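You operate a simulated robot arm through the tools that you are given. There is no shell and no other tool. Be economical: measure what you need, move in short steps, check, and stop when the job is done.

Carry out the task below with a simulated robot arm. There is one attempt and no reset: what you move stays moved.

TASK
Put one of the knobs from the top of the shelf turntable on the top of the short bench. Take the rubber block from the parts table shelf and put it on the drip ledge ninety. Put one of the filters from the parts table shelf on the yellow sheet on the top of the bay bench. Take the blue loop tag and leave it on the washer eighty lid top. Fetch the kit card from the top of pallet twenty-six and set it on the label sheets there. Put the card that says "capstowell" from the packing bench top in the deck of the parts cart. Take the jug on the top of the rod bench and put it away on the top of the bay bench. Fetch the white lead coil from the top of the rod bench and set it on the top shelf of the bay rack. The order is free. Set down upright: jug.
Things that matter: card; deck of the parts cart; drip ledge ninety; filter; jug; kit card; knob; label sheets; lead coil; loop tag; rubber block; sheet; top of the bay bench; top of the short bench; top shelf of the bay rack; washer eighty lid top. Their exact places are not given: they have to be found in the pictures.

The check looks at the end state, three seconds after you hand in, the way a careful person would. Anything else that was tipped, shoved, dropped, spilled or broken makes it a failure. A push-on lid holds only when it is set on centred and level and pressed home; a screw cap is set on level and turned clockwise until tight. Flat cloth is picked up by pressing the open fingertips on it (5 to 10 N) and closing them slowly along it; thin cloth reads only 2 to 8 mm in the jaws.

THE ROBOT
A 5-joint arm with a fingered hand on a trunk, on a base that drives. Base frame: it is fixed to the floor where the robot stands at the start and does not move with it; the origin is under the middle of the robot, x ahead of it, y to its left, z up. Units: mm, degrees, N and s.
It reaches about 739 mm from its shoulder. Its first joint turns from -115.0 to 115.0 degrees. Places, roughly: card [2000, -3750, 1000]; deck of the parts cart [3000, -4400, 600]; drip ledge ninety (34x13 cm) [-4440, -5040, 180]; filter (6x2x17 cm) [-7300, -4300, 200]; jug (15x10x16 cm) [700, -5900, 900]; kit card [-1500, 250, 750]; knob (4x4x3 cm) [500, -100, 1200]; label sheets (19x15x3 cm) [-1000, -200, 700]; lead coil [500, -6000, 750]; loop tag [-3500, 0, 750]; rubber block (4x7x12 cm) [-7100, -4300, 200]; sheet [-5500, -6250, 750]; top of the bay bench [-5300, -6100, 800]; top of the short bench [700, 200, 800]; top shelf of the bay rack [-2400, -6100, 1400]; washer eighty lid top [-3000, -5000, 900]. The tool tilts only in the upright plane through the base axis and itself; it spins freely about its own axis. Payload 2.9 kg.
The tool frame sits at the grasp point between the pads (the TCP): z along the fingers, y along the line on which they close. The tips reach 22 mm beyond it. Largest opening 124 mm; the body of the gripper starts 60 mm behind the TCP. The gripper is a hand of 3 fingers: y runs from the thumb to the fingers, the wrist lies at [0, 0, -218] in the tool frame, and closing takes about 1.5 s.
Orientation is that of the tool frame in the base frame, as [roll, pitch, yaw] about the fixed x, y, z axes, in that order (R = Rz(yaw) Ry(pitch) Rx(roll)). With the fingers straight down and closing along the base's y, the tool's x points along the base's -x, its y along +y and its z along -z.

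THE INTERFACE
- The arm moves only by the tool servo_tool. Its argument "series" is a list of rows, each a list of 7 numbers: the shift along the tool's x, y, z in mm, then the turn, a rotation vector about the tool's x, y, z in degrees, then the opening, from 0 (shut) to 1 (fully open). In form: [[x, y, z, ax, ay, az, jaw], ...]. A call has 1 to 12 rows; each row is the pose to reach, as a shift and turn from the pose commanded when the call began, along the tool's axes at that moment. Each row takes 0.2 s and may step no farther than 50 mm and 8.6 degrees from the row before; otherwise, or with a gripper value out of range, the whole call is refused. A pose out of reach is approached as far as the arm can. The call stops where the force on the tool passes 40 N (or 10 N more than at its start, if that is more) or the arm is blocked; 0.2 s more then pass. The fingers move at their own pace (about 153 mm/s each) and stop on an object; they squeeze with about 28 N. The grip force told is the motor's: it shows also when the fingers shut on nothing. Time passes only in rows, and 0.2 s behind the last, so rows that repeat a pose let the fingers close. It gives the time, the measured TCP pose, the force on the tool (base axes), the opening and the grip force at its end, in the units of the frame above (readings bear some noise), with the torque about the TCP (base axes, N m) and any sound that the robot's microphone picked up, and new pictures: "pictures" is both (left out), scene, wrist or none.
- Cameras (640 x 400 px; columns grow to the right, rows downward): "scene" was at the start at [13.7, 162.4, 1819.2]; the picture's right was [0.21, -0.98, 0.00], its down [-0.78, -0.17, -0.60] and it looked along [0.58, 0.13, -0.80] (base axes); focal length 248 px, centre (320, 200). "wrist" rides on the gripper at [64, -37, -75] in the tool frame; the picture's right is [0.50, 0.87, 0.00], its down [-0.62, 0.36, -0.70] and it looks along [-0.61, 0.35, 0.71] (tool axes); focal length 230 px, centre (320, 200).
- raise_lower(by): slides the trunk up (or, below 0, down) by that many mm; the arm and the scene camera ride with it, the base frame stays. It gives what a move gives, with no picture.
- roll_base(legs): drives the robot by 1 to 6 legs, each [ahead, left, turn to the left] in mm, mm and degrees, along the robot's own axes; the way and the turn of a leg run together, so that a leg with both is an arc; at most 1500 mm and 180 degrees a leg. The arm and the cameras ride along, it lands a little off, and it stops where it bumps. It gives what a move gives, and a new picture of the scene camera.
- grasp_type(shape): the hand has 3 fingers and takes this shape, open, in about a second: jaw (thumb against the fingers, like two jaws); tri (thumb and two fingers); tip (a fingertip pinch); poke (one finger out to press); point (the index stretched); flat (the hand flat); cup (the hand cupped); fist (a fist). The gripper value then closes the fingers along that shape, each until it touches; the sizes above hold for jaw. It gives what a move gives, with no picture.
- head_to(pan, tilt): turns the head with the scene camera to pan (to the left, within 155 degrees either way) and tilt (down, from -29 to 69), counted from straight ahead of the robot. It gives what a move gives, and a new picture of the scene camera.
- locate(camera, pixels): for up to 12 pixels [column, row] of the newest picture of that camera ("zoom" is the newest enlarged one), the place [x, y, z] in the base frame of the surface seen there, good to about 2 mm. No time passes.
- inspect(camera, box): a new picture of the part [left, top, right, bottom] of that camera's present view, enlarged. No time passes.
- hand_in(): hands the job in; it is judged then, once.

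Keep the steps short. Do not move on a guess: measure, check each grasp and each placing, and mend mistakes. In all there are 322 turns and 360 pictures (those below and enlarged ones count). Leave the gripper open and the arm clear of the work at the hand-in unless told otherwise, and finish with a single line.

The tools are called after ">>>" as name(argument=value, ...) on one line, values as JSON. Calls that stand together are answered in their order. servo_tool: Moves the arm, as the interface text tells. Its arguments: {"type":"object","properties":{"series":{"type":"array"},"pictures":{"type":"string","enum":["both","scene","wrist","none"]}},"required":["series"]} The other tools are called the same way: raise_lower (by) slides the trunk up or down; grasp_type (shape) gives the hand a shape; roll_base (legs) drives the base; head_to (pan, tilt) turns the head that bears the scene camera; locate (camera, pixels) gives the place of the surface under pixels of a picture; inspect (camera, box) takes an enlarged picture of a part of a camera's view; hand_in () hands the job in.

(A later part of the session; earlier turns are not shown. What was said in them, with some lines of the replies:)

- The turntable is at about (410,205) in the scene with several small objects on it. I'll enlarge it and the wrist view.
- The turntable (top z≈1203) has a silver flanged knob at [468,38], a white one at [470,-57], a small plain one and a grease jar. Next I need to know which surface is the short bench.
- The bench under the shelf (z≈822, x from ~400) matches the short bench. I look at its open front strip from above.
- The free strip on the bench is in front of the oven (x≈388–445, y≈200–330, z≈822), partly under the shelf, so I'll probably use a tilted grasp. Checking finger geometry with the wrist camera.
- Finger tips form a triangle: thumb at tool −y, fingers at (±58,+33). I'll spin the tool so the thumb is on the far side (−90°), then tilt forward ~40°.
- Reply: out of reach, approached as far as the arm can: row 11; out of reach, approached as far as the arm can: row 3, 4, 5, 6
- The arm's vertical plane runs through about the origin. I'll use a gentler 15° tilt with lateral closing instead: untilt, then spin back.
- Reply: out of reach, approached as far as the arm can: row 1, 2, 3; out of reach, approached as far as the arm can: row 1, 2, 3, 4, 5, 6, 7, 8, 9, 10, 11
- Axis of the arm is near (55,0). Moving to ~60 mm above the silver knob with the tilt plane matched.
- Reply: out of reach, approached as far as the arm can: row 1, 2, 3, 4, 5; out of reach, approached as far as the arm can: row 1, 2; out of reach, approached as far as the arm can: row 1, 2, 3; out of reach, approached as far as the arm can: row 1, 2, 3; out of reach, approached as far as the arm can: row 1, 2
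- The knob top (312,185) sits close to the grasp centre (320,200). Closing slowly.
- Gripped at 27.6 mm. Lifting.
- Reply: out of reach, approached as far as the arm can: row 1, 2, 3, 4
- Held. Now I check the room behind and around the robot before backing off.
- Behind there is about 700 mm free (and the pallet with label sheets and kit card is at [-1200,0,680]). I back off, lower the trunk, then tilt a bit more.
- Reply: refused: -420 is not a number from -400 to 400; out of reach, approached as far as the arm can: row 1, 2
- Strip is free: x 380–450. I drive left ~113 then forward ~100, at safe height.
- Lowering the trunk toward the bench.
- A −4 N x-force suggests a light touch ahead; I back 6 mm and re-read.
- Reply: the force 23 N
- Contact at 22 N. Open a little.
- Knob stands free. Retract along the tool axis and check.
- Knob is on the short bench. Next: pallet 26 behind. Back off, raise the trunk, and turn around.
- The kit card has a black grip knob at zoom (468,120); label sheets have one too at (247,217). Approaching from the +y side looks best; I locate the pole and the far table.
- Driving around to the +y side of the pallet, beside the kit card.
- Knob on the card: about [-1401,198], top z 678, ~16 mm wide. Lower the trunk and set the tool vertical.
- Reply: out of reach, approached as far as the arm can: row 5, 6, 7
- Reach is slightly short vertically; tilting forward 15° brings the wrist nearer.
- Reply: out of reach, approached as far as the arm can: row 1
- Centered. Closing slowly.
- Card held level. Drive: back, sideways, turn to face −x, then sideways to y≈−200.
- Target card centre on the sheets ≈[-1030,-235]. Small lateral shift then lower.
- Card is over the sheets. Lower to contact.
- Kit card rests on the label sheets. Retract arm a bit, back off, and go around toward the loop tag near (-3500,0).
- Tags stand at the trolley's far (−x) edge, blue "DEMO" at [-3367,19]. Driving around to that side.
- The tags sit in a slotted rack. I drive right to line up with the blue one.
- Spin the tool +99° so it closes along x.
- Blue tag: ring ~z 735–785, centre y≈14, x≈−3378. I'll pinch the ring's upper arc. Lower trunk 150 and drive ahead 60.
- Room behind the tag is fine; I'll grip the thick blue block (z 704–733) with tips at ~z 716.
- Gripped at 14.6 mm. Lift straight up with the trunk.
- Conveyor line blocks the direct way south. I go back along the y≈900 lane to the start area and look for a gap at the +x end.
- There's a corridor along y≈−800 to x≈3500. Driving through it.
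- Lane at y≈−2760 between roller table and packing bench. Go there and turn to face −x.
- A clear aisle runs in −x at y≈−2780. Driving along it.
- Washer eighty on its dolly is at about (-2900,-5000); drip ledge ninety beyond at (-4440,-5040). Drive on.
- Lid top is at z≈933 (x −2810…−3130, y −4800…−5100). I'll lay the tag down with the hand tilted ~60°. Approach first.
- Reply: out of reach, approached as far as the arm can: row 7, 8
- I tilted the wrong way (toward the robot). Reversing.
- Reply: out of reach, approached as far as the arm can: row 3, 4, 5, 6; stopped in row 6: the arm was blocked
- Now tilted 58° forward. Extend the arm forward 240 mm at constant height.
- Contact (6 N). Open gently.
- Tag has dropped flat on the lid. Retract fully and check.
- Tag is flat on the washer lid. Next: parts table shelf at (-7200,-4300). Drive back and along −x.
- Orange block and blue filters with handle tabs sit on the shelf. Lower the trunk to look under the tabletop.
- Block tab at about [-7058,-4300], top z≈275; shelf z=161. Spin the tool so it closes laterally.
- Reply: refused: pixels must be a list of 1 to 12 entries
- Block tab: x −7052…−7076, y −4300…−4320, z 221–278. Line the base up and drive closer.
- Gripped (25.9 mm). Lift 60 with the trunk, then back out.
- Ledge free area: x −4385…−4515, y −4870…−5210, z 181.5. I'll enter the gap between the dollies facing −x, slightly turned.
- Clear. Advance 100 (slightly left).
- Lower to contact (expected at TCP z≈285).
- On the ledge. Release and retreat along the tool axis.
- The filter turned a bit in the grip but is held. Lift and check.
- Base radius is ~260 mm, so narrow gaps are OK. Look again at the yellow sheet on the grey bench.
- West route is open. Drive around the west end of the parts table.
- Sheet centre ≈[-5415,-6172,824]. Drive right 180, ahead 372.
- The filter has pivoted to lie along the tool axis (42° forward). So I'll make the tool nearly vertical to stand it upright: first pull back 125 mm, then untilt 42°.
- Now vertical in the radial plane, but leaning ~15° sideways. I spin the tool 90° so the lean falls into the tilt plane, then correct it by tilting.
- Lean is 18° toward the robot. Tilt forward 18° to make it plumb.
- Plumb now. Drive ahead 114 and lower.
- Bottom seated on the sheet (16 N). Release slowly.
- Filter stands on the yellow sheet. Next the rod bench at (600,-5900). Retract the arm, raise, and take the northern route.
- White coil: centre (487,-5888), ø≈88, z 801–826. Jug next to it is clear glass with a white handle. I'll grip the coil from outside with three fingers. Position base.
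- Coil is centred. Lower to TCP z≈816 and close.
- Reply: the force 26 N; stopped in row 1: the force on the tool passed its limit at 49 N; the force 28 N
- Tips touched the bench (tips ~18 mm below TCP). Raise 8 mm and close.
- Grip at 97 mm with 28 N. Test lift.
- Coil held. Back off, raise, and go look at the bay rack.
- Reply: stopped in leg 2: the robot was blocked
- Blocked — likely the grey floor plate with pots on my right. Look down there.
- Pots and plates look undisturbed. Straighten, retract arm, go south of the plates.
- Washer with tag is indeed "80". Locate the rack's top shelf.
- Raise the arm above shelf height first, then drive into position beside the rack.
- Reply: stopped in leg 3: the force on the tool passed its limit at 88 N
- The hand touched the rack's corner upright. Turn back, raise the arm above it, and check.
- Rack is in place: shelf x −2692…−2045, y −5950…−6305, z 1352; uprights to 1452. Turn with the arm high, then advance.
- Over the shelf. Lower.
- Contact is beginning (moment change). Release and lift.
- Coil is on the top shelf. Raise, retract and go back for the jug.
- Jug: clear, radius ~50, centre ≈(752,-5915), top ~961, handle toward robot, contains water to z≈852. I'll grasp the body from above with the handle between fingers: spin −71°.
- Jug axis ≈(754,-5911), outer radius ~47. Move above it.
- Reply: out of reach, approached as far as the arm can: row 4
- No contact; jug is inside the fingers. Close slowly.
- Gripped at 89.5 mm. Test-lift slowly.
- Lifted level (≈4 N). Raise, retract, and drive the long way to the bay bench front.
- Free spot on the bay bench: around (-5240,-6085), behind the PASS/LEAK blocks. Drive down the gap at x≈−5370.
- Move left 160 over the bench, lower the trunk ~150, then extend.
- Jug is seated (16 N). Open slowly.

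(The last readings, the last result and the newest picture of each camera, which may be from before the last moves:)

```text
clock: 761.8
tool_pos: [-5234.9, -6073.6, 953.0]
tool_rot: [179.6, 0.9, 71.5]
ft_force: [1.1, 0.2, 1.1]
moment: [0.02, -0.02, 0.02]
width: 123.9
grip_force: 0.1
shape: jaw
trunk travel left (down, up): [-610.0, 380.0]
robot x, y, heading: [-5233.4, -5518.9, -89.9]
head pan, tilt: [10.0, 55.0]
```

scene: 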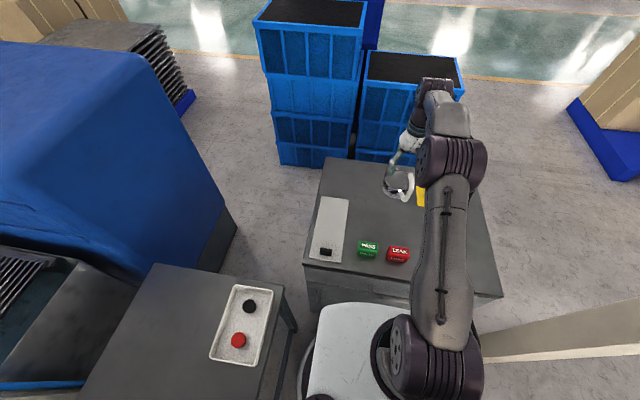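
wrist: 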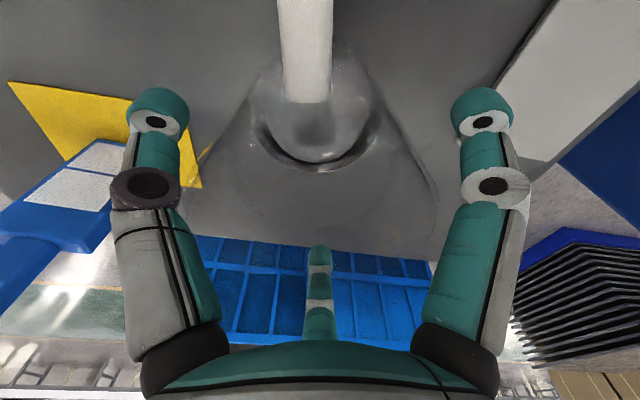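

>>> servo_tool(series=[[0, 0, -20, 0, 0, 0, 1], [0, 0, -50, 0, 0, 0, 1], [0, 0, -90, 0, 0, 0, 1], [0, 0, -130, 0, 0, 0, 1]], pictures="wrist")

>>> inspect(camera="scene", box=[300, 130, 500, 300])

```text
clock: 762.8
tool_pos: [-5235.7, -6054.1, 1068.9]
tool_rot: [179.6, 0.9, 71.5]
ft_force: [-0.8, -0.5, 0.1]
moment: [0.01, 0.01, 0.02]
width: 123.9
grip_force: 0.1
shape: jaw
out of reach, approached as far as the arm can: row 3, 4
trunk travel left (down, up): [-610.0, 380.0]
robot x, y, heading: [-5234.9, -5517.1, -90.0]
head pan, tilt: [10.0, 55.0]
```

wrist: 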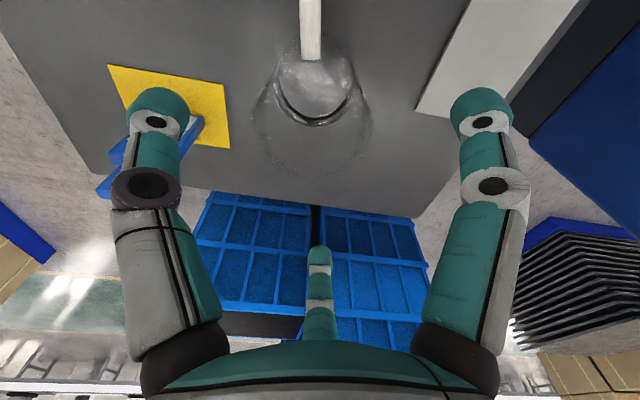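

```text
2.35 times, centred on (400, 215) of scene
```

zoom: 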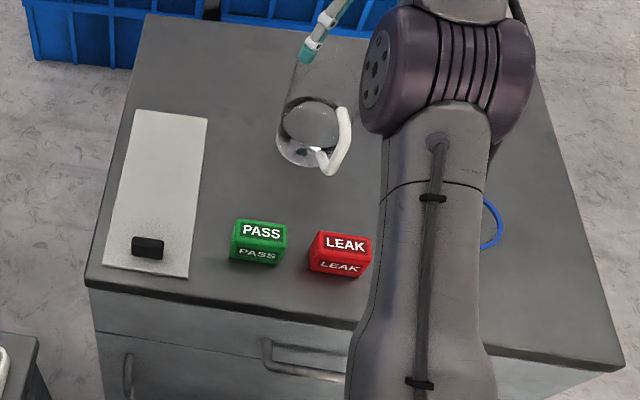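

Jug stands upright on the bay bench. Raise, retract, and go for the packing-bench card.

>>> raise_lower(by=200)

>>> servo_tool(series=[[45, -15, 0, 0, 0, 0, 1], [90, -30, 0, 0, 0, 0, 1], [135, -45, 0, 0, 0, 0, 1]], pictures="none")

>>> roll_base(legs=[[0, -140, 0], [-1200, 0, 0], [-1230, 0, 0], [0, 1450, 0], [0, 1450, 0], [0, 1450, 0]])

>>> roll_base(legs=[[0, 1450, 0], [0, 1200, 0]])

```text
clock: 764.9
tool_pos: [-5235.5, -6056.4, 1266.7]
tool_rot: [179.7, 0.9, 71.6]
ft_force: [0.5, -0.2, 0.2]
moment: [0.0, 0.0, 0.01]
width: 123.9
grip_force: 0.1
shape: jaw
trunk travel left (down, up): [-810.0, 180.0]
robot x, y, heading: [-5232.1, -5514.5, -90.0]
head pan, tilt: [10.0, 55.0]
```

```text
clock: 765.7
tool_pos: [-5234.3, -5911.2, 1265.2]
tool_rot: [179.6, 1.1, 71.4]
ft_force: [-0.1, 1.0, 0.0]
moment: [-0.05, -0.02, -0.02]
width: 123.9
grip_force: 0.0
shape: jaw
trunk travel left (down, up): [-810.0, 180.0]
robot x, y, heading: [-5232.6, -5519.0, -90.1]
head pan, tilt: [10.0, 55.0]
```

```text
clock: 799.0
tool_pos: [-1046.0, -3528.1, 1264.4]
tool_rot: [179.6, 0.9, 70.2]
ft_force: [0.3, 0.1, 0.1]
moment: [0.02, -0.01, 0.0]
width: 124.2
grip_force: 0.1
shape: jaw
trunk travel left (down, up): [-810.0, 180.0]
robot x, y, heading: [-1037.6, -3129.1, -91.3]
head pan, tilt: [10.0, 55.0]
```

scene: 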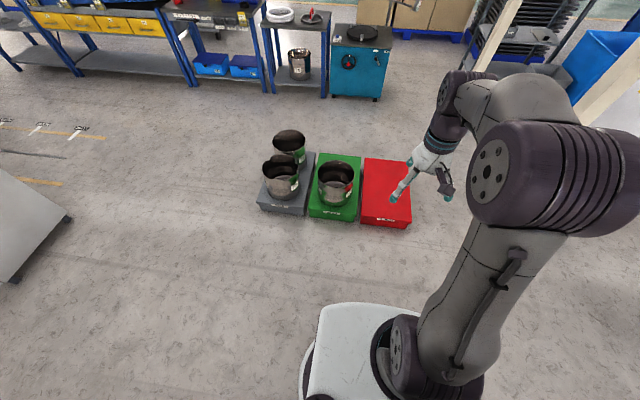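

```text
clock: 809.3
tool_pos: [940.9, -3557.6, 1265.6]
tool_rot: [179.6, 0.9, 67.8]
ft_force: [-0.2, 0.3, 0.0]
moment: [0.0, -0.05, 0.01]
width: 123.9
grip_force: 0.2
shape: jaw
trunk travel left (down, up): [-810.0, 180.0]
robot x, y, heading: [973.7, -3161.1, -93.7]
head pan, tilt: [10.0, 55.0]
stopped in leg 2: the robot was blocked; the commanded pose is now the measured one
```

scene: 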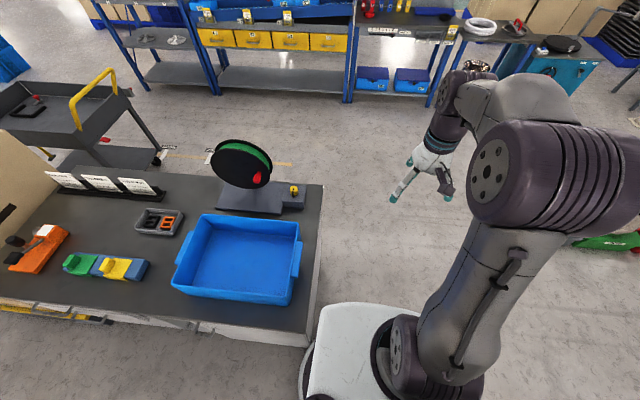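

Bumped the packing bench's end lightly. Look at the cards at (65–140,185).

>>> roll_base(legs=[[0, -60, 3.7]])

>>> head_to(pan=40, tilt=45)

>>> inspect(camera="scene", box=[180, 130, 340, 240])

```text
clock: 810.2
tool_pos: [911.7, -3558.4, 1264.4]
tool_rot: [179.7, 0.9, 71.4]
ft_force: [-0.4, -0.1, -0.2]
moment: [0.0, 0.0, 0.01]
width: 124.0
grip_force: 0.0
shape: jaw
trunk travel left (down, up): [-810.0, 180.0]
robot x, y, heading: [911.2, -3158.1, -90.2]
head pan, tilt: [10.0, 55.0]
```

scene: 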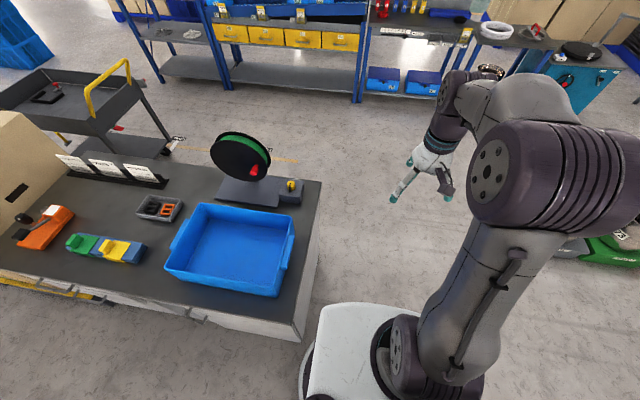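

```text
clock: 811.2
tool_pos: [911.8, -3560.0, 1264.0]
tool_rot: [179.7, 0.8, 71.4]
ft_force: [0.6, -0.4, 0.1]
moment: [0.03, 0.02, 0.02]
width: 123.7
grip_force: 0.1
shape: jaw
trunk travel left (down, up): [-810.0, 180.0]
robot x, y, heading: [913.6, -3157.4, -90.3]
head pan, tilt: [40.0, 45.0]
```

scene: 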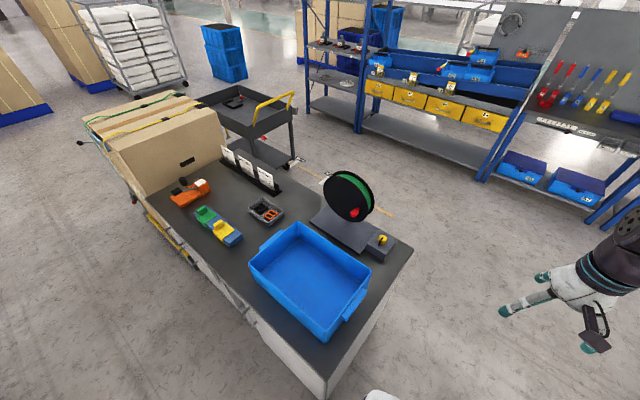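

```text
3.64 times, centred on (260, 185) of scene
```

zoom: 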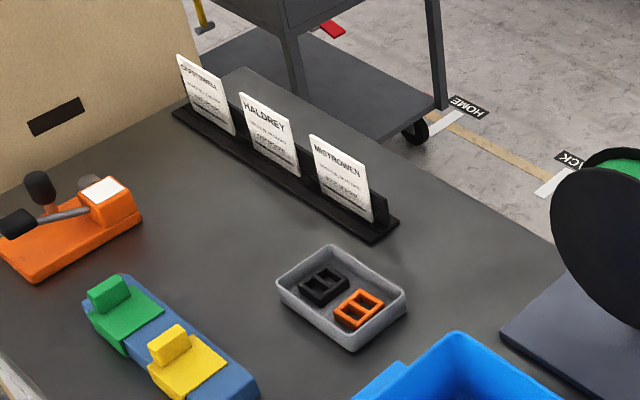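

>>> inspect(camera="scene", box=[215, 135, 285, 200])

>>> locate(camera="zoom", pixels=[[110, 95], [100, 75], [145, 130], [90, 130], [250, 160], [330, 200], [300, 240], [420, 270], [480, 340], [150, 180], [400, 230]])

```text
6.15 times, centred on (250, 168) of scene
```

zoom: 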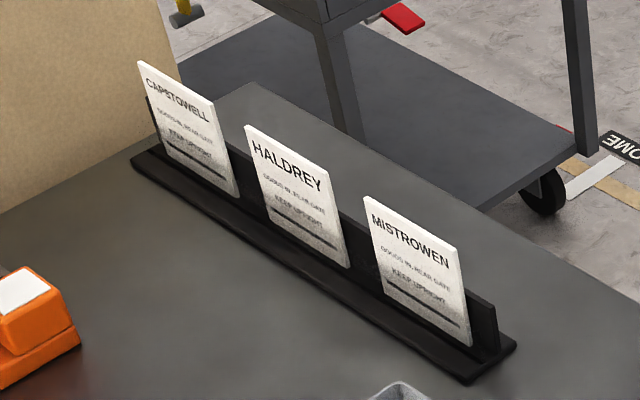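

```text
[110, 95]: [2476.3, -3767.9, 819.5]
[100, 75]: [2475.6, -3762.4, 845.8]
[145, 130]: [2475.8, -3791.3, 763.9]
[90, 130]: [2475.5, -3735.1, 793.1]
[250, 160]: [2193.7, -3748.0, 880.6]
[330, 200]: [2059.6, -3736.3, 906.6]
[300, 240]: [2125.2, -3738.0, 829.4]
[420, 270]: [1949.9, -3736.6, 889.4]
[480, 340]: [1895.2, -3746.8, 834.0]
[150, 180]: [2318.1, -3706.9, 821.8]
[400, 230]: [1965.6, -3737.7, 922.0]
```

>>> locate(camera="zoom", pixels=[[185, 110], [140, 65], [212, 108], [235, 190], [165, 160], [200, 150], [175, 85], [225, 165]])

>>> inspect(camera="scene", box=[180, 60, 340, 180])

>>> locate(camera="zoom", pixels=[[220, 140], [330, 190], [120, 150], [290, 120], [215, 165], [440, 390], [340, 330], [430, 150], [400, 330], [300, 230], [250, 170]])

```text
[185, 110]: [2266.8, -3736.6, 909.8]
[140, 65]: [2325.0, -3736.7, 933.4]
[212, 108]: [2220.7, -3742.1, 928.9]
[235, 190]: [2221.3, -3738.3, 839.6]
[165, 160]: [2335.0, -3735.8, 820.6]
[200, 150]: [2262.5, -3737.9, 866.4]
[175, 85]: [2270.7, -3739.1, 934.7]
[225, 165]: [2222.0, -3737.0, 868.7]
```

```text
3.33 times, centred on (260, 120) of scene
```

zoom: 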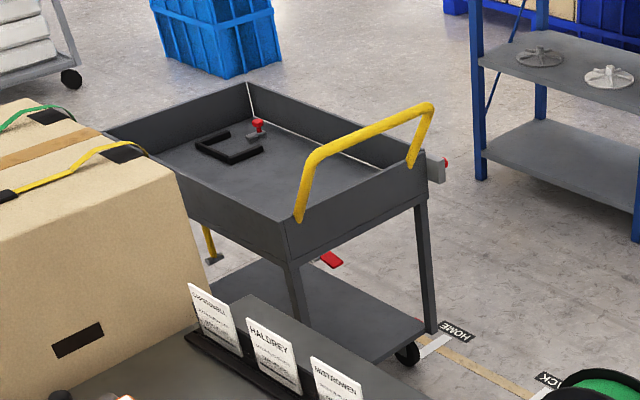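

```text
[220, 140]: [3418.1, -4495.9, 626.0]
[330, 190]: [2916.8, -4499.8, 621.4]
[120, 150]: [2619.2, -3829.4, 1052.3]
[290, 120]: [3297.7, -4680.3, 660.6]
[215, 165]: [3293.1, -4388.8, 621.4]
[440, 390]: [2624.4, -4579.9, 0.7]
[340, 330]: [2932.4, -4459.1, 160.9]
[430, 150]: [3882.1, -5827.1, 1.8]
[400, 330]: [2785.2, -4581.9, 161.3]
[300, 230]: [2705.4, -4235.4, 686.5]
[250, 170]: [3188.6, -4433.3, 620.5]
```

CAPSTOWELL card: x 2222–2325, y −3737, top z 934, standing in a slotted rail. Cart deck z≈621 around (3000,-4450). Go to the bench's south side.

>>> roll_base(legs=[[0, -110, 0], [1190, 0, 0], [0, 1470, 0], [0, 0, 180]])

>>> head_to(pan=0, tilt=40)

>>> inspect(camera="scene", box=[220, 150, 420, 290])

```text
clock: 832.4
tool_pos: [2261.3, -3946.5, 1264.5]
tool_rot: [179.8, 0.9, -106.6]
ft_force: [-0.2, -0.4, 0.2]
moment: [0.02, 0.01, 0.02]
width: 123.9
grip_force: 0.0
shape: jaw
trunk travel left (down, up): [-810.0, 180.0]
robot x, y, heading: [2273.3, -4345.5, 92.0]
head pan, tilt: [40.0, 45.0]
```

scene: 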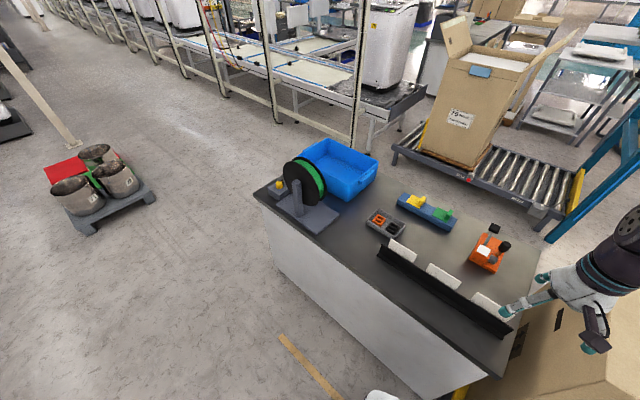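

```text
clock: 833.4
tool_pos: [2261.4, -3947.1, 1265.4]
tool_rot: [179.7, 0.8, -106.7]
ft_force: [-0.6, -1.1, -0.5]
moment: [-0.01, -0.01, -0.01]
width: 124.0
grip_force: 0.1
shape: jaw
trunk travel left (down, up): [-810.0, 180.0]
robot x, y, heading: [2277.8, -4343.7, 91.9]
head pan, tilt: [0.0, 40.0]
```

scene: 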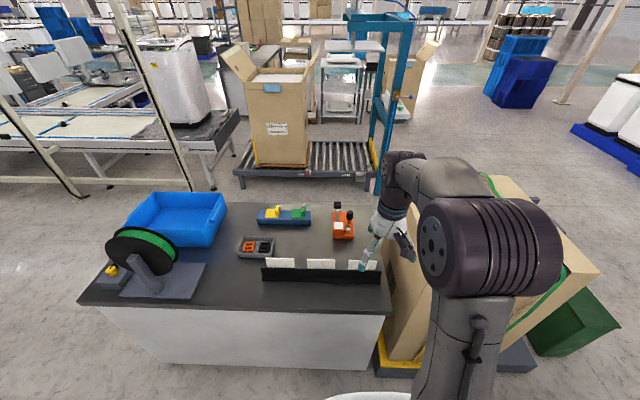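

```text
2.86 times, centred on (320, 220) of scene
```

zoom: 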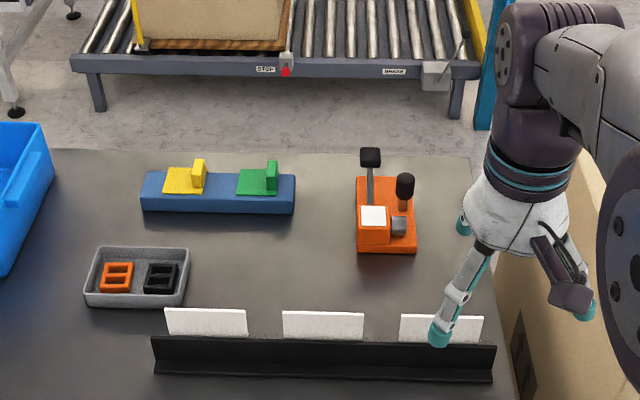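

>>> locate(camera="zoom", pixels=[[410, 320], [475, 322], [475, 335], [415, 316], [450, 345], [460, 360], [460, 376], [480, 317], [300, 316], [520, 330], [460, 400]])

```text
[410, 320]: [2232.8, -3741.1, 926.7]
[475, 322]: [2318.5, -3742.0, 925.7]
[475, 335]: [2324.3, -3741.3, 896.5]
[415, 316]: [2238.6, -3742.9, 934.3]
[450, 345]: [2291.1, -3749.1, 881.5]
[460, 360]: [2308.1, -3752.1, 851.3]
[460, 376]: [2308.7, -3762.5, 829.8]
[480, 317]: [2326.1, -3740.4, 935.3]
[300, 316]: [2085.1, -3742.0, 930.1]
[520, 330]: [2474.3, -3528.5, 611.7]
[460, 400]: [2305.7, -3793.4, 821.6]
```

Card: x 2224–2327, y −3737…−3742, top z 935, exposed above the plate (z≈882). Spin to close along y.

>>> servo_tool(series=[[0, 0, 0, 0, 0, 8.2, 0.8], [0, 0, 0, 0, 0, 16.4, 0.7], [0, 0, 0, 0, 0, 24.6, 0.6], [0, 0, 0, 0, 0, 32.8, 0.5], [0, 0, 0, 0, 0, 41, 0.5], [0, 0, 0, 0, 0, 49.2, 0.5], [0, 0, 0, 0, 0, 57.4, 0.5], [0, 0, 0, 0, 0, 65.6, 0.5], [0, 0, 0, 0, 0, 73.3, 0.5]], pictures="none")

>>> raise_lower(by=-200)

>>> roll_base(legs=[[85, -10, -1.9]])

>>> inspect(camera="wrist", box=[0, 0, 640, 400])

```text
clock: 835.4
tool_pos: [2262.0, -3946.4, 1265.1]
tool_rot: [179.0, 0.0, -180.0]
ft_force: [-0.2, -0.5, 0.2]
moment: [0.02, 0.0, 0.0]
width: 62.5
grip_force: 0.0
shape: jaw
trunk travel left (down, up): [-810.0, 180.0]
robot x, y, heading: [2277.5, -4345.3, 91.9]
head pan, tilt: [0.0, 40.0]
```

```text
clock: 837.6
tool_pos: [2262.8, -3946.8, 1064.1]
tool_rot: [179.0, 0.0, -179.9]
ft_force: [-0.2, -0.1, -0.4]
moment: [-0.01, 0.0, 0.0]
width: 62.7
grip_force: 0.1
shape: jaw
trunk travel left (down, up): [-610.0, 380.0]
robot x, y, heading: [2275.0, -4342.7, 91.8]
head pan, tilt: [0.0, 40.0]
```

```text
clock: 838.7
tool_pos: [2284.2, -3860.1, 1064.2]
tool_rot: [179.1, 0.0, 178.3]
ft_force: [0.4, -0.4, -0.6]
moment: [0.01, 0.03, -0.01]
width: 62.6
grip_force: 0.2
shape: jaw
trunk travel left (down, up): [-610.0, 380.0]
robot x, y, heading: [2281.3, -4257.6, 90.0]
head pan, tilt: [0.0, 40.0]
```

scene: 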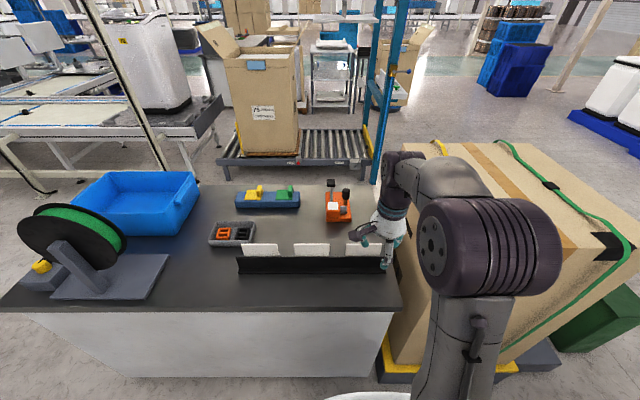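

```text
1.00 times, centred on (320, 200) of wrist (not enlarged: the box is as wide or as high as the picture)
```

zoom: 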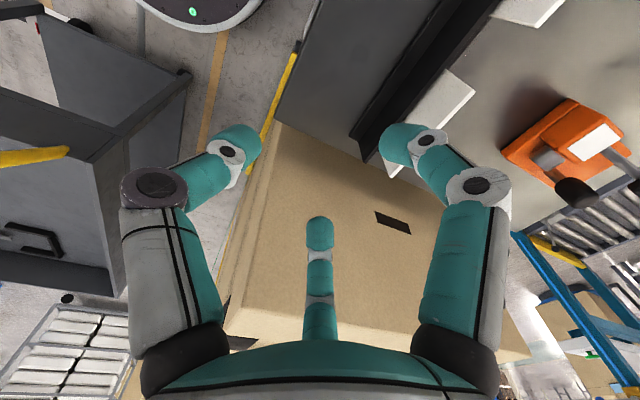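

>>> servo_tool(series=[[4, 40, 30, 0, 0, -0.8, 0.5], [8, 80, 60, 0, 0, -1.7, 0.5], [11.6, 119.8, 95, 0, 0, -1.7, 0.5], [11.6, 119.8, 104, 0, 0, -1.7, 0.5], [11.6, 119.8, 104, 0, 0, -1.7, 0.5]], pictures="wrist")

>>> inspect(camera="wrist", box=[220, 50, 440, 230])

```text
refused: row 1 steps farther than a row can; nothing moved
```

```text
2.22 times, centred on (330, 140) of wrist
```

zoom: 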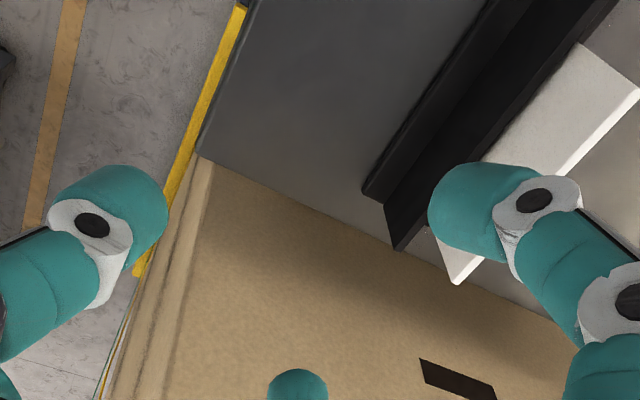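

>>> servo_tool(series=[[3, 30, 25, 0, 0, -0.6, 0.5], [6, 60, 50, 0, 0, -1.2, 0.5], [9, 90, 75, 0, 0, -1.7, 0.5], [11.6, 119.8, 104, 0, 0, -1.7, 0.5], [11.6, 119.8, 104, 0, 0, -1.7, 0.5]], pictures="wrist")

>>> inspect(camera="wrist", box=[200, 50, 440, 230])

```text
clock: 839.9
tool_pos: [2275.9, -3739.6, 962.0]
tool_rot: [178.9, 0.0, -180.0]
ft_force: [0.1, -0.7, -0.3]
moment: [-0.01, 0.0, 0.0]
width: 62.3
grip_force: 0.2
shape: jaw
trunk travel left (down, up): [-610.0, 380.0]
robot x, y, heading: [2281.3, -4259.4, 89.9]
head pan, tilt: [0.0, 40.0]
```

wrist: 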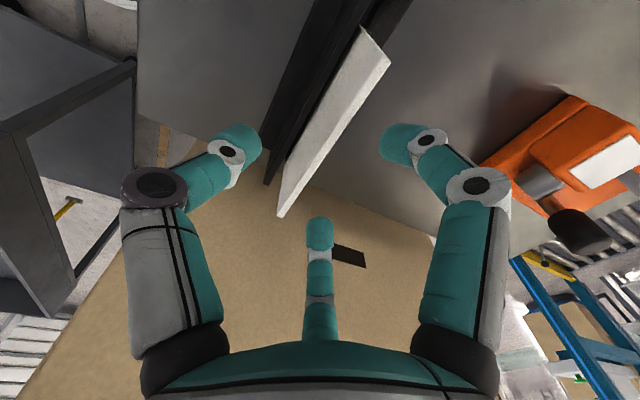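

```text
2.22 times, centred on (320, 140) of wrist
```

zoom: 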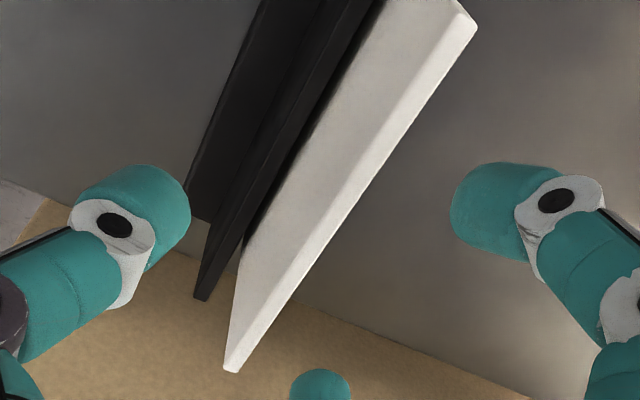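

>>> locate(camera="wrist", pixels=[[575, 225], [545, 175], [490, 160], [345, 80], [380, 60], [285, 205], [345, 255]])

```text
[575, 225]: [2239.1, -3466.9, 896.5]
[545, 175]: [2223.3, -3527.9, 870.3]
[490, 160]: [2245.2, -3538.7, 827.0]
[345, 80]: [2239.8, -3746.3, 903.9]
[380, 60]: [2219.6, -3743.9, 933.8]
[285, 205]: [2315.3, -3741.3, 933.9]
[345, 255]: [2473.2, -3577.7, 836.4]
```

>>> servo_tool(series=[[0, -1, 20, 0, 0, 0, 0.5], [0, -1, 40, 0, 0, 0, 0.45], [0, -1, 46, 0, 0, 0, 0.4], [0, -1, 46, 0, 0, 0, 0.3], [0, -1, 46, 0, 0, 0, 0.2], [0, -1, 46, 0, 0, 0, 0.1], [0, -1, 46, 0, 0, 0, 0], [0, -1, 46, 0, 0, 0, 0], [0, -1, 46, 0, 0, 0, 0]], pictures="wrist")

```text
clock: 841.9
tool_pos: [2275.1, -3737.7, 916.3]
tool_rot: [179.0, -0.1, -180.0]
ft_force: [0.8, 0.1, -0.1]
moment: [0.02, -0.02, -0.03]
width: 3.7
grip_force: 28.0
shape: jaw
trunk travel left (down, up): [-610.0, 380.0]
robot x, y, heading: [2284.1, -4260.6, 89.7]
head pan, tilt: [0.0, 40.0]
```

wrist: 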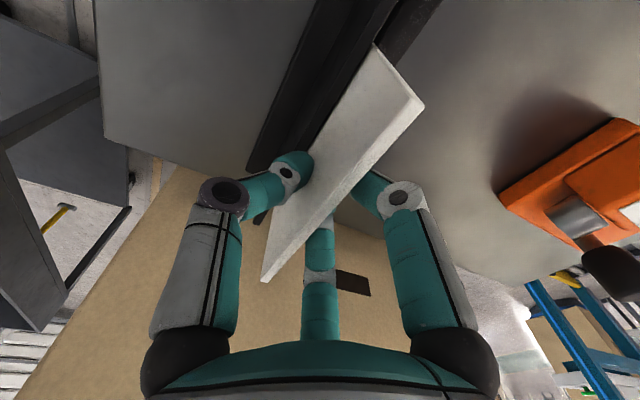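

Gripped (3.7 mm). Lift straight up with the trunk.

>>> raise_lower(by=60)

>>> raise_lower(by=200)

>>> inspect(camera="wrist", box=[0, 0, 640, 400])

>>> inspect(camera="scene", box=[230, 180, 420, 300])

```text
clock: 842.9
tool_pos: [2276.0, -3737.7, 975.6]
tool_rot: [179.1, -0.1, -180.0]
ft_force: [0.4, -0.3, 0.3]
moment: [-0.01, -0.02, 0.0]
width: 3.2
grip_force: 27.4
shape: jaw
trunk travel left (down, up): [-670.0, 320.0]
robot x, y, heading: [2283.9, -4261.3, 89.8]
head pan, tilt: [0.0, 40.0]
```

```text
clock: 845.1
tool_pos: [2275.9, -3739.1, 1176.4]
tool_rot: [179.0, 0.0, -180.0]
ft_force: [0.2, -0.5, -0.9]
moment: [0.01, 0.01, 0.0]
width: 3.3
grip_force: 28.0
shape: jaw
trunk travel left (down, up): [-870.0, 120.0]
robot x, y, heading: [2278.3, -4260.7, 90.2]
head pan, tilt: [0.0, 40.0]
```

```text
1.00 times, centred on (320, 200) of wrist (not enlarged: the box is as wide or as high as the picture)
```

zoom: 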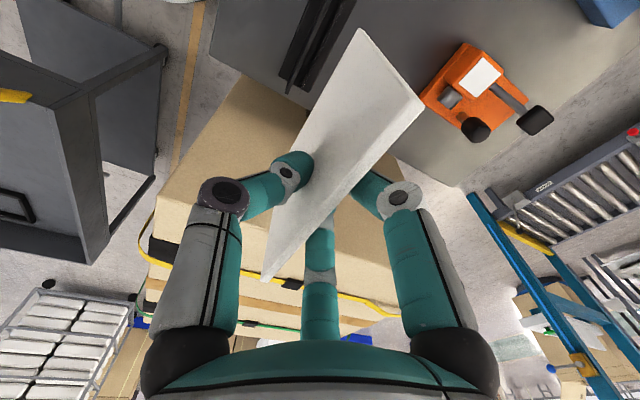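

```text
3.33 times, centred on (325, 240) of scene
```

zoom: 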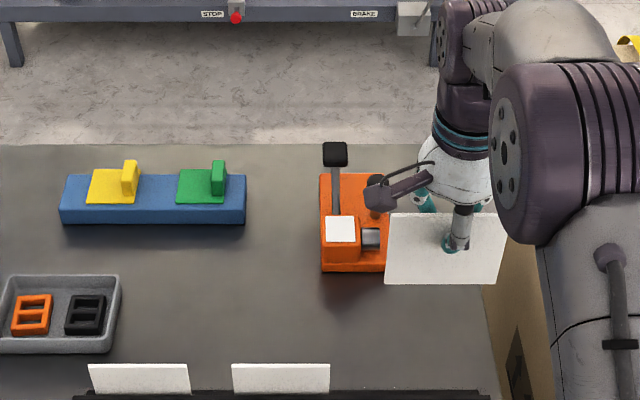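

Card held. Raise, then go to the cart's south side.

>>> raise_lower(by=110)

>>> roll_base(legs=[[-830, 0, 0], [0, -720, 0]])

>>> head_to(pan=8, tilt=50)

>>> locate(camera="scene", pixels=[[320, 180], [280, 200], [360, 200], [250, 180], [320, 220], [320, 150], [220, 200], [400, 200], [320, 250]])

```text
clock: 846.5
tool_pos: [2275.5, -3738.9, 1285.2]
tool_rot: [179.1, 0.0, 179.9]
ft_force: [0.5, 0.2, -0.1]
moment: [0.0, -0.02, 0.01]
width: 3.2
grip_force: 27.9
shape: jaw
trunk travel left (down, up): [-980.0, 10.0]
robot x, y, heading: [2285.6, -4260.8, 90.2]
head pan, tilt: [0.0, 40.0]
```

```text
clock: 854.4
tool_pos: [2995.3, -4570.4, 1286.2]
tool_rot: [179.0, 0.0, 179.9]
ft_force: [-0.1, 0.3, 0.2]
moment: [0.03, -0.01, -0.01]
width: 3.2
grip_force: 28.1
shape: jaw
trunk travel left (down, up): [-980.0, 10.0]
robot x, y, heading: [3005.3, -5091.6, 90.0]
head pan, tilt: [0.0, 40.0]
```

scene: 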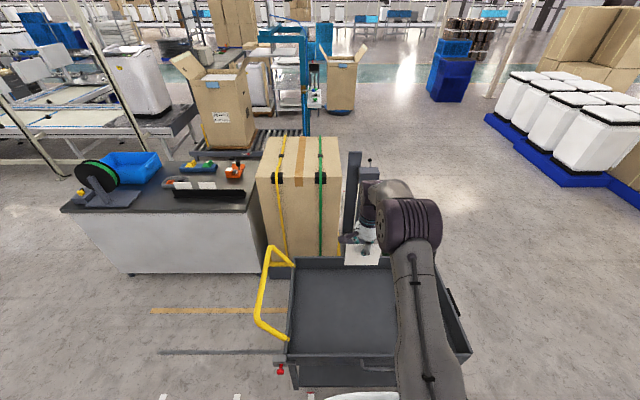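

```text
clock: 855.2
tool_pos: [2996.5, -4570.1, 1285.6]
tool_rot: [179.1, 0.0, 180.0]
ft_force: [-0.2, 0.7, -0.2]
moment: [-0.01, 0.01, -0.02]
width: 3.2
grip_force: 28.1
shape: jaw
trunk travel left (down, up): [-980.0, 10.0]
robot x, y, heading: [3003.2, -5091.1, 89.9]
head pan, tilt: [8.0, 50.0]
```

scene: 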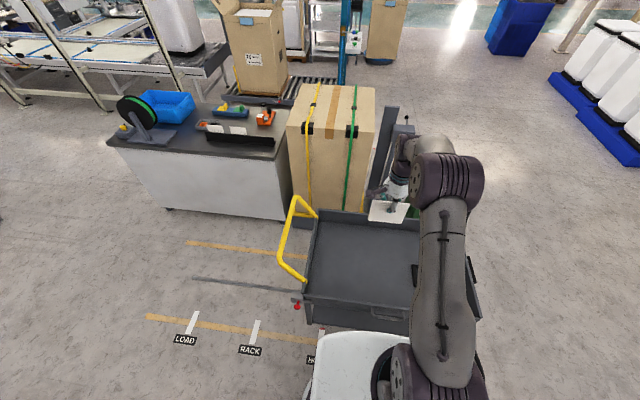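

```text
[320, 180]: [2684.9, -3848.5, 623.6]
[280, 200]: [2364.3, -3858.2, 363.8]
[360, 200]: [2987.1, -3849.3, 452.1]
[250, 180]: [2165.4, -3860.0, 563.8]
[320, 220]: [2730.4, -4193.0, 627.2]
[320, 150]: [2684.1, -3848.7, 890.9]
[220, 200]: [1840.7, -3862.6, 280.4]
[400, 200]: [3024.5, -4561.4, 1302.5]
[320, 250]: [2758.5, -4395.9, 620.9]
```

>>> locate(camera="scene", pixels=[[350, 300], [350, 312], [350, 290], [345, 240], [400, 265], [360, 225], [410, 285], [330, 285], [295, 200], [415, 275]])

>>> inspect(camera="scene", box=[280, 180, 480, 340])

```text
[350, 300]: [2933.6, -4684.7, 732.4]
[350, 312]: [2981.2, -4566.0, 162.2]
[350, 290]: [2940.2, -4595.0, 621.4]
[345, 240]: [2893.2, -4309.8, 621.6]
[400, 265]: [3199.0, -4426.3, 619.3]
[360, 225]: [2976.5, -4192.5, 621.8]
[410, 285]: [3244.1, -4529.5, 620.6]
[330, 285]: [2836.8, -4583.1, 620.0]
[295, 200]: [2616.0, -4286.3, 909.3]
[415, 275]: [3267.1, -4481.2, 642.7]
```

```text
2.50 times, centred on (380, 260) of scene
```

zoom: 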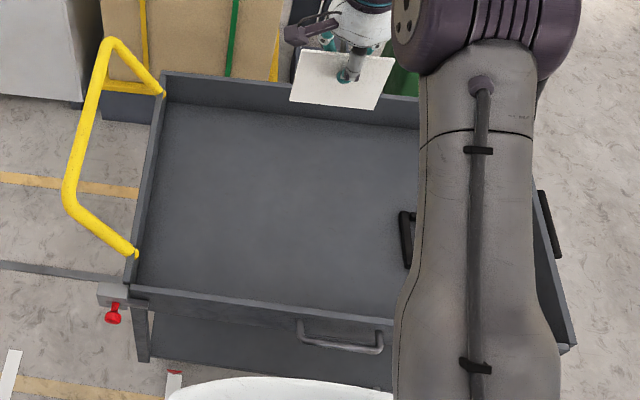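

Deck is clear around (2990,-4420). Tilt forward 58° while extending 150 mm, high above the cart.

>>> servo_tool(series=[[0, 19, 0, -7.25, 0, 0, 0], [0, 38, 0, -14.5, 0, 0, 0], [0, 57, 0, -21.75, 0, 0, 0], [0, 76, 0, -29, 0, 0, 0], [0, 95, 0, -36.25, 0, 0, 0], [0, 114, 0, -43.5, 0, 0, 0], [0, 132, 0, -50.75, 0, 0, 0], [0, 150, 0, -58, 0, 0, 0], [0, 150, 0, -58, 0, 0, 0]], pictures="wrist")

>>> locate(camera="wrist", pixels=[[360, 40], [410, 100], [300, 230], [380, 70]])

```text
clock: 857.2
tool_pos: [2997.7, -4421.1, 1289.0]
tool_rot: [121.0, -0.2, -179.7]
ft_force: [-1.2, -0.1, -0.9]
moment: [0.0, 0.02, 0.02]
width: 3.0
grip_force: 27.7
shape: jaw
trunk travel left (down, up): [-980.0, 10.0]
robot x, y, heading: [3002.5, -5091.2, 89.9]
head pan, tilt: [8.0, 50.0]
```

wrist: 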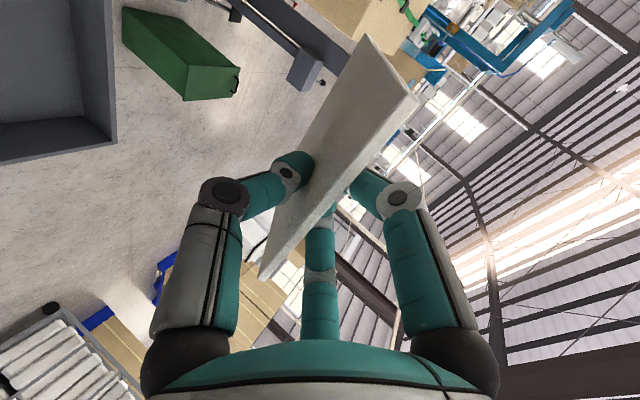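

```text
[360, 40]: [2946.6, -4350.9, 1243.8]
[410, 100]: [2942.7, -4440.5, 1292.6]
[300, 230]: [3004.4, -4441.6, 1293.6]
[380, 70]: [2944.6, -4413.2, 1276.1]
```

>>> raise_lower(by=-400)

>>> raise_lower(by=-120)

>>> head_to(pan=15, tilt=50)

>>> inspect(camera="wrist", box=[0, 0, 640, 400])

```text
clock: 861.0
tool_pos: [2998.1, -4420.1, 888.8]
tool_rot: [121.2, -0.3, -179.7]
ft_force: [0.6, 0.0, -0.2]
moment: [0.0, 0.01, 0.0]
width: 3.1
grip_force: 28.0
shape: jaw
trunk travel left (down, up): [-580.0, 410.0]
robot x, y, heading: [3003.7, -5091.6, 90.2]
head pan, tilt: [8.0, 50.0]
```

```text
clock: 862.5
tool_pos: [2998.2, -4419.4, 768.2]
tool_rot: [121.0, -0.3, -179.7]
ft_force: [0.5, 0.1, -0.3]
moment: [0.0, 0.02, -0.01]
width: 2.9
grip_force: 28.1
shape: jaw
trunk travel left (down, up): [-460.0, 530.0]
robot x, y, heading: [3006.1, -5088.6, 90.1]
head pan, tilt: [8.0, 50.0]
```

```text
clock: 863.2
tool_pos: [2997.9, -4420.0, 768.3]
tool_rot: [121.1, -0.3, -179.8]
ft_force: [-1.3, -0.2, -0.4]
moment: [-0.05, -0.03, 0.0]
width: 3.2
grip_force: 28.1
shape: jaw
trunk travel left (down, up): [-460.0, 530.0]
robot x, y, heading: [3006.0, -5089.4, 89.7]
head pan, tilt: [15.0, 50.0]
```

scene: 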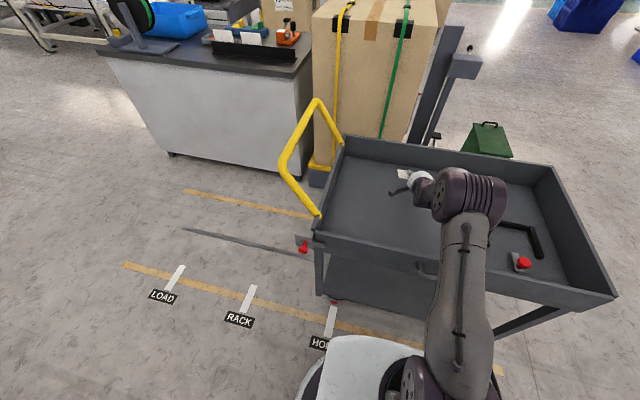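

```text
1.00 times, centred on (320, 200) of wrist (not enlarged: the box is as wide or as high as the picture)
```

zoom: 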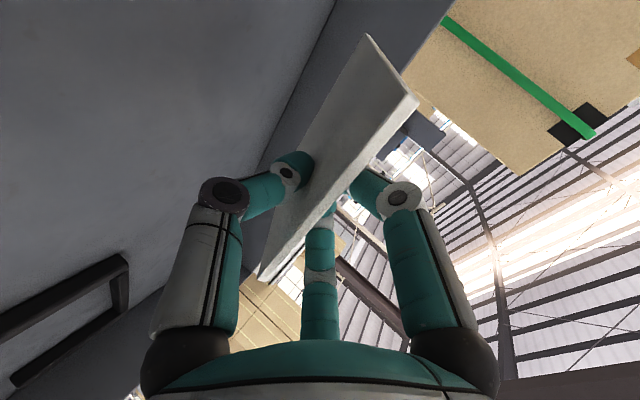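

>>> raise_lower(by=-75)

>>> servo_tool(series=[[0, -4, 2.5, 0, 0, 0, 0], [0, -8, 5, 0, 0, 0, 0], [0, -11, 7, 0, 0, 0, 0]], pictures="none")

>>> servo_tool(series=[[0, -2.5, 1.5, 0, 0, 0, 0], [0, -5, 3, 0, 0, 0, 0]], pictures="none")

```text
clock: 864.3
tool_pos: [2998.2, -4419.5, 693.6]
tool_rot: [121.0, -0.2, -179.6]
ft_force: [0.4, 0.5, 0.0]
moment: [0.0, -0.06, 0.0]
width: 3.4
grip_force: 28.1
shape: jaw
trunk travel left (down, up): [-385.0, 605.0]
robot x, y, heading: [3001.9, -5087.2, 89.6]
head pan, tilt: [15.0, 50.0]
```

```text
clock: 865.1
tool_pos: [2999.1, -4419.4, 680.1]
tool_rot: [121.0, -0.3, -179.8]
ft_force: [-0.2, 0.4, -0.5]
moment: [0.0, -0.04, 0.0]
width: 3.1
grip_force: 28.2
shape: jaw
trunk travel left (down, up): [-385.0, 605.0]
robot x, y, heading: [3005.7, -5094.2, 89.8]
head pan, tilt: [15.0, 50.0]
```

```text
clock: 865.7
tool_pos: [2999.2, -4420.1, 674.7]
tool_rot: [121.1, -0.2, -179.7]
ft_force: [-0.5, -1.4, -0.2]
moment: [-0.02, 0.0, -0.01]
width: 3.1
grip_force: 27.8
shape: jaw
trunk travel left (down, up): [-385.0, 605.0]
robot x, y, heading: [3003.2, -5093.3, 89.8]
head pan, tilt: [15.0, 50.0]
```

>>> servo_tool(series=[[0, -2.5, 1.5, 0, 0, 0, 0], [0, -5, 3, 0, 0, 0, 0]], pictures="none")

>>> servo_tool(series=[[0, -2.5, 1.5, 0, 0, 0, 0], [0, -5, 3, 0, 0, 0, 0]], pictures="wrist")

>>> locate(camera="wrist", pixels=[[360, 42], [405, 90], [340, 90], [300, 70]])

```text
clock: 866.3
tool_pos: [2998.6, -4420.3, 667.7]
tool_rot: [121.0, -0.3, -179.8]
ft_force: [-0.2, -0.5, 0.3]
moment: [-0.01, 0.02, 0.03]
width: 3.0
grip_force: 28.2
shape: jaw
trunk travel left (down, up): [-385.0, 605.0]
robot x, y, heading: [3002.6, -5090.6, 89.9]
head pan, tilt: [15.0, 50.0]
```

```text
clock: 866.9
tool_pos: [2998.9, -4420.0, 664.5]
tool_rot: [121.0, -0.3, -179.7]
ft_force: [-0.6, -0.8, 0.4]
moment: [0.11, -0.02, 0.0]
width: 3.1
grip_force: 27.7
shape: jaw
trunk travel left (down, up): [-385.0, 605.0]
robot x, y, heading: [3007.4, -5091.7, 90.0]
head pan, tilt: [15.0, 50.0]
```

wrist: 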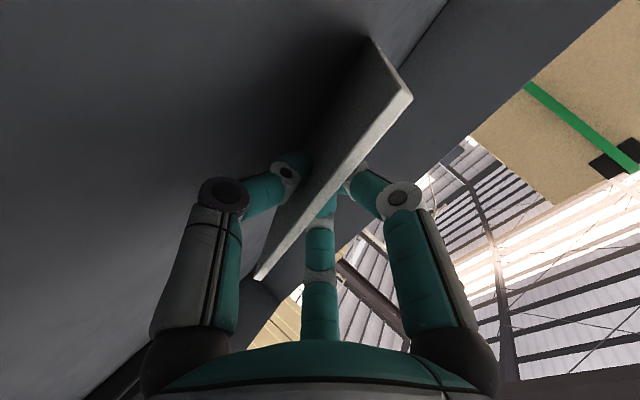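

```text
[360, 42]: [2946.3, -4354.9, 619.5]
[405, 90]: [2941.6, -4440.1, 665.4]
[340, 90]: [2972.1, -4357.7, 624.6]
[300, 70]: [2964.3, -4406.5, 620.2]
```

Card's lower edge touches the deck. Open gently, then withdraw.

>>> servo_tool(series=[[0, 0, 0, 0, 0, 0, 0.06], [0, 0, 0, 0, 0, 0, 0.12], [0, 0, 0, 0, 0, 0, 0.2], [0, 4, -3, 0, 0, 0, 0.3], [0, 8, -6, 0, 0, 0, 0.4], [0, 12, -10, 0, 0, 0, 0.5], [0, 12, -10, 0, 0, 0, 0.5]], pictures="wrist")

>>> servo_tool(series=[[0, -2, -15, 0, 0, 0, 0.55], [0, -4, -35, 0, 0, 0, 0.6], [0, -4, -60, 0, 0, 0, 0.6]], pictures="wrist")

```text
clock: 868.5
tool_pos: [2998.2, -4421.4, 678.4]
tool_rot: [121.1, -0.3, -179.6]
ft_force: [0.0, -0.2, 0.4]
moment: [-0.01, 0.0, -0.01]
width: 61.8
grip_force: 0.0
shape: jaw
trunk travel left (down, up): [-385.0, 605.0]
robot x, y, heading: [3002.5, -5092.3, 90.1]
head pan, tilt: [15.0, 50.0]
```

wrist: 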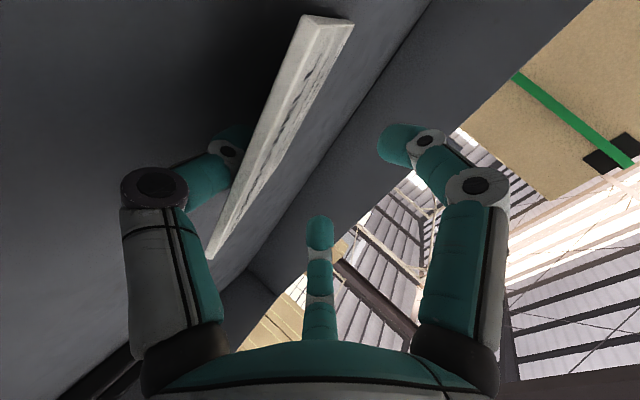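

```text
clock: 869.3
tool_pos: [3000.5, -4477.0, 706.0]
tool_rot: [121.0, -0.2, -179.7]
ft_force: [0.4, 0.0, -0.1]
moment: [-0.01, 0.03, 0.03]
width: 73.7
grip_force: 0.1
shape: jaw
trunk travel left (down, up): [-385.0, 605.0]
robot x, y, heading: [3003.4, -5088.8, 90.1]
head pan, tilt: [15.0, 50.0]
```

wrist: 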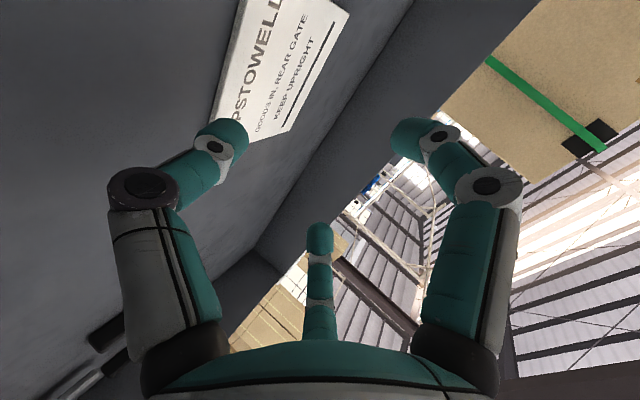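

CAPSTOWELL card lies flat in the deck. Raise clear and take a last look.

>>> raise_lower(by=400)

>>> roll_base(legs=[[-150, 0, 0]])

>>> inspect(camera="scene", box=[220, 80, 480, 280])

```text
clock: 873.1
tool_pos: [2998.3, -4475.1, 1105.6]
tool_rot: [120.9, -0.4, -179.7]
ft_force: [0.3, 1.2, -0.1]
moment: [-0.01, -0.03, -0.01]
width: 74.0
grip_force: 0.0
shape: jaw
trunk travel left (down, up): [-785.0, 205.0]
robot x, y, heading: [3001.8, -5092.5, 90.0]
head pan, tilt: [15.0, 50.0]
```

```text
clock: 874.5
tool_pos: [2999.4, -4626.4, 1106.0]
tool_rot: [121.0, -0.3, -179.6]
ft_force: [-0.7, 0.1, -0.3]
moment: [0.03, 0.01, -0.01]
width: 74.0
grip_force: 0.0
shape: jaw
trunk travel left (down, up): [-785.0, 205.0]
robot x, y, heading: [3002.7, -5240.2, 89.6]
head pan, tilt: [15.0, 50.0]
```

scene: 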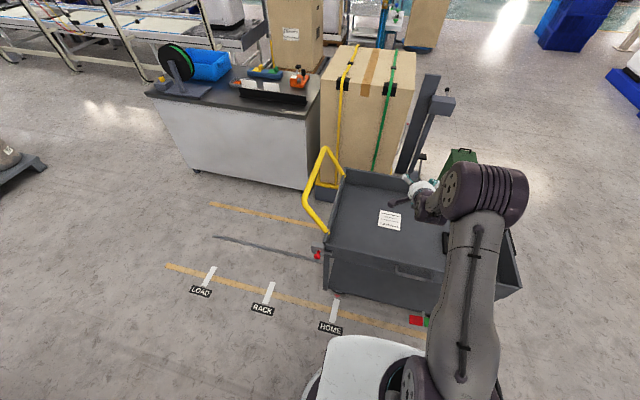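

```text
2.00 times, centred on (350, 180) of scene
```

zoom: 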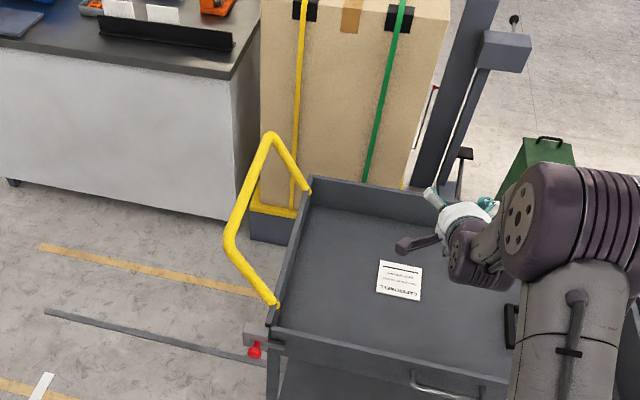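

All eight placements have been made and seen in place, with the gripper open and the arm clear.

>>> hand_in()

```text
The job is handed in.
```

All eight items were placed and the job is handed in; on the way the base or arm bumped the pot plates, the bay rack and the packing bench, and in pictures afterwards nothing looked moved.
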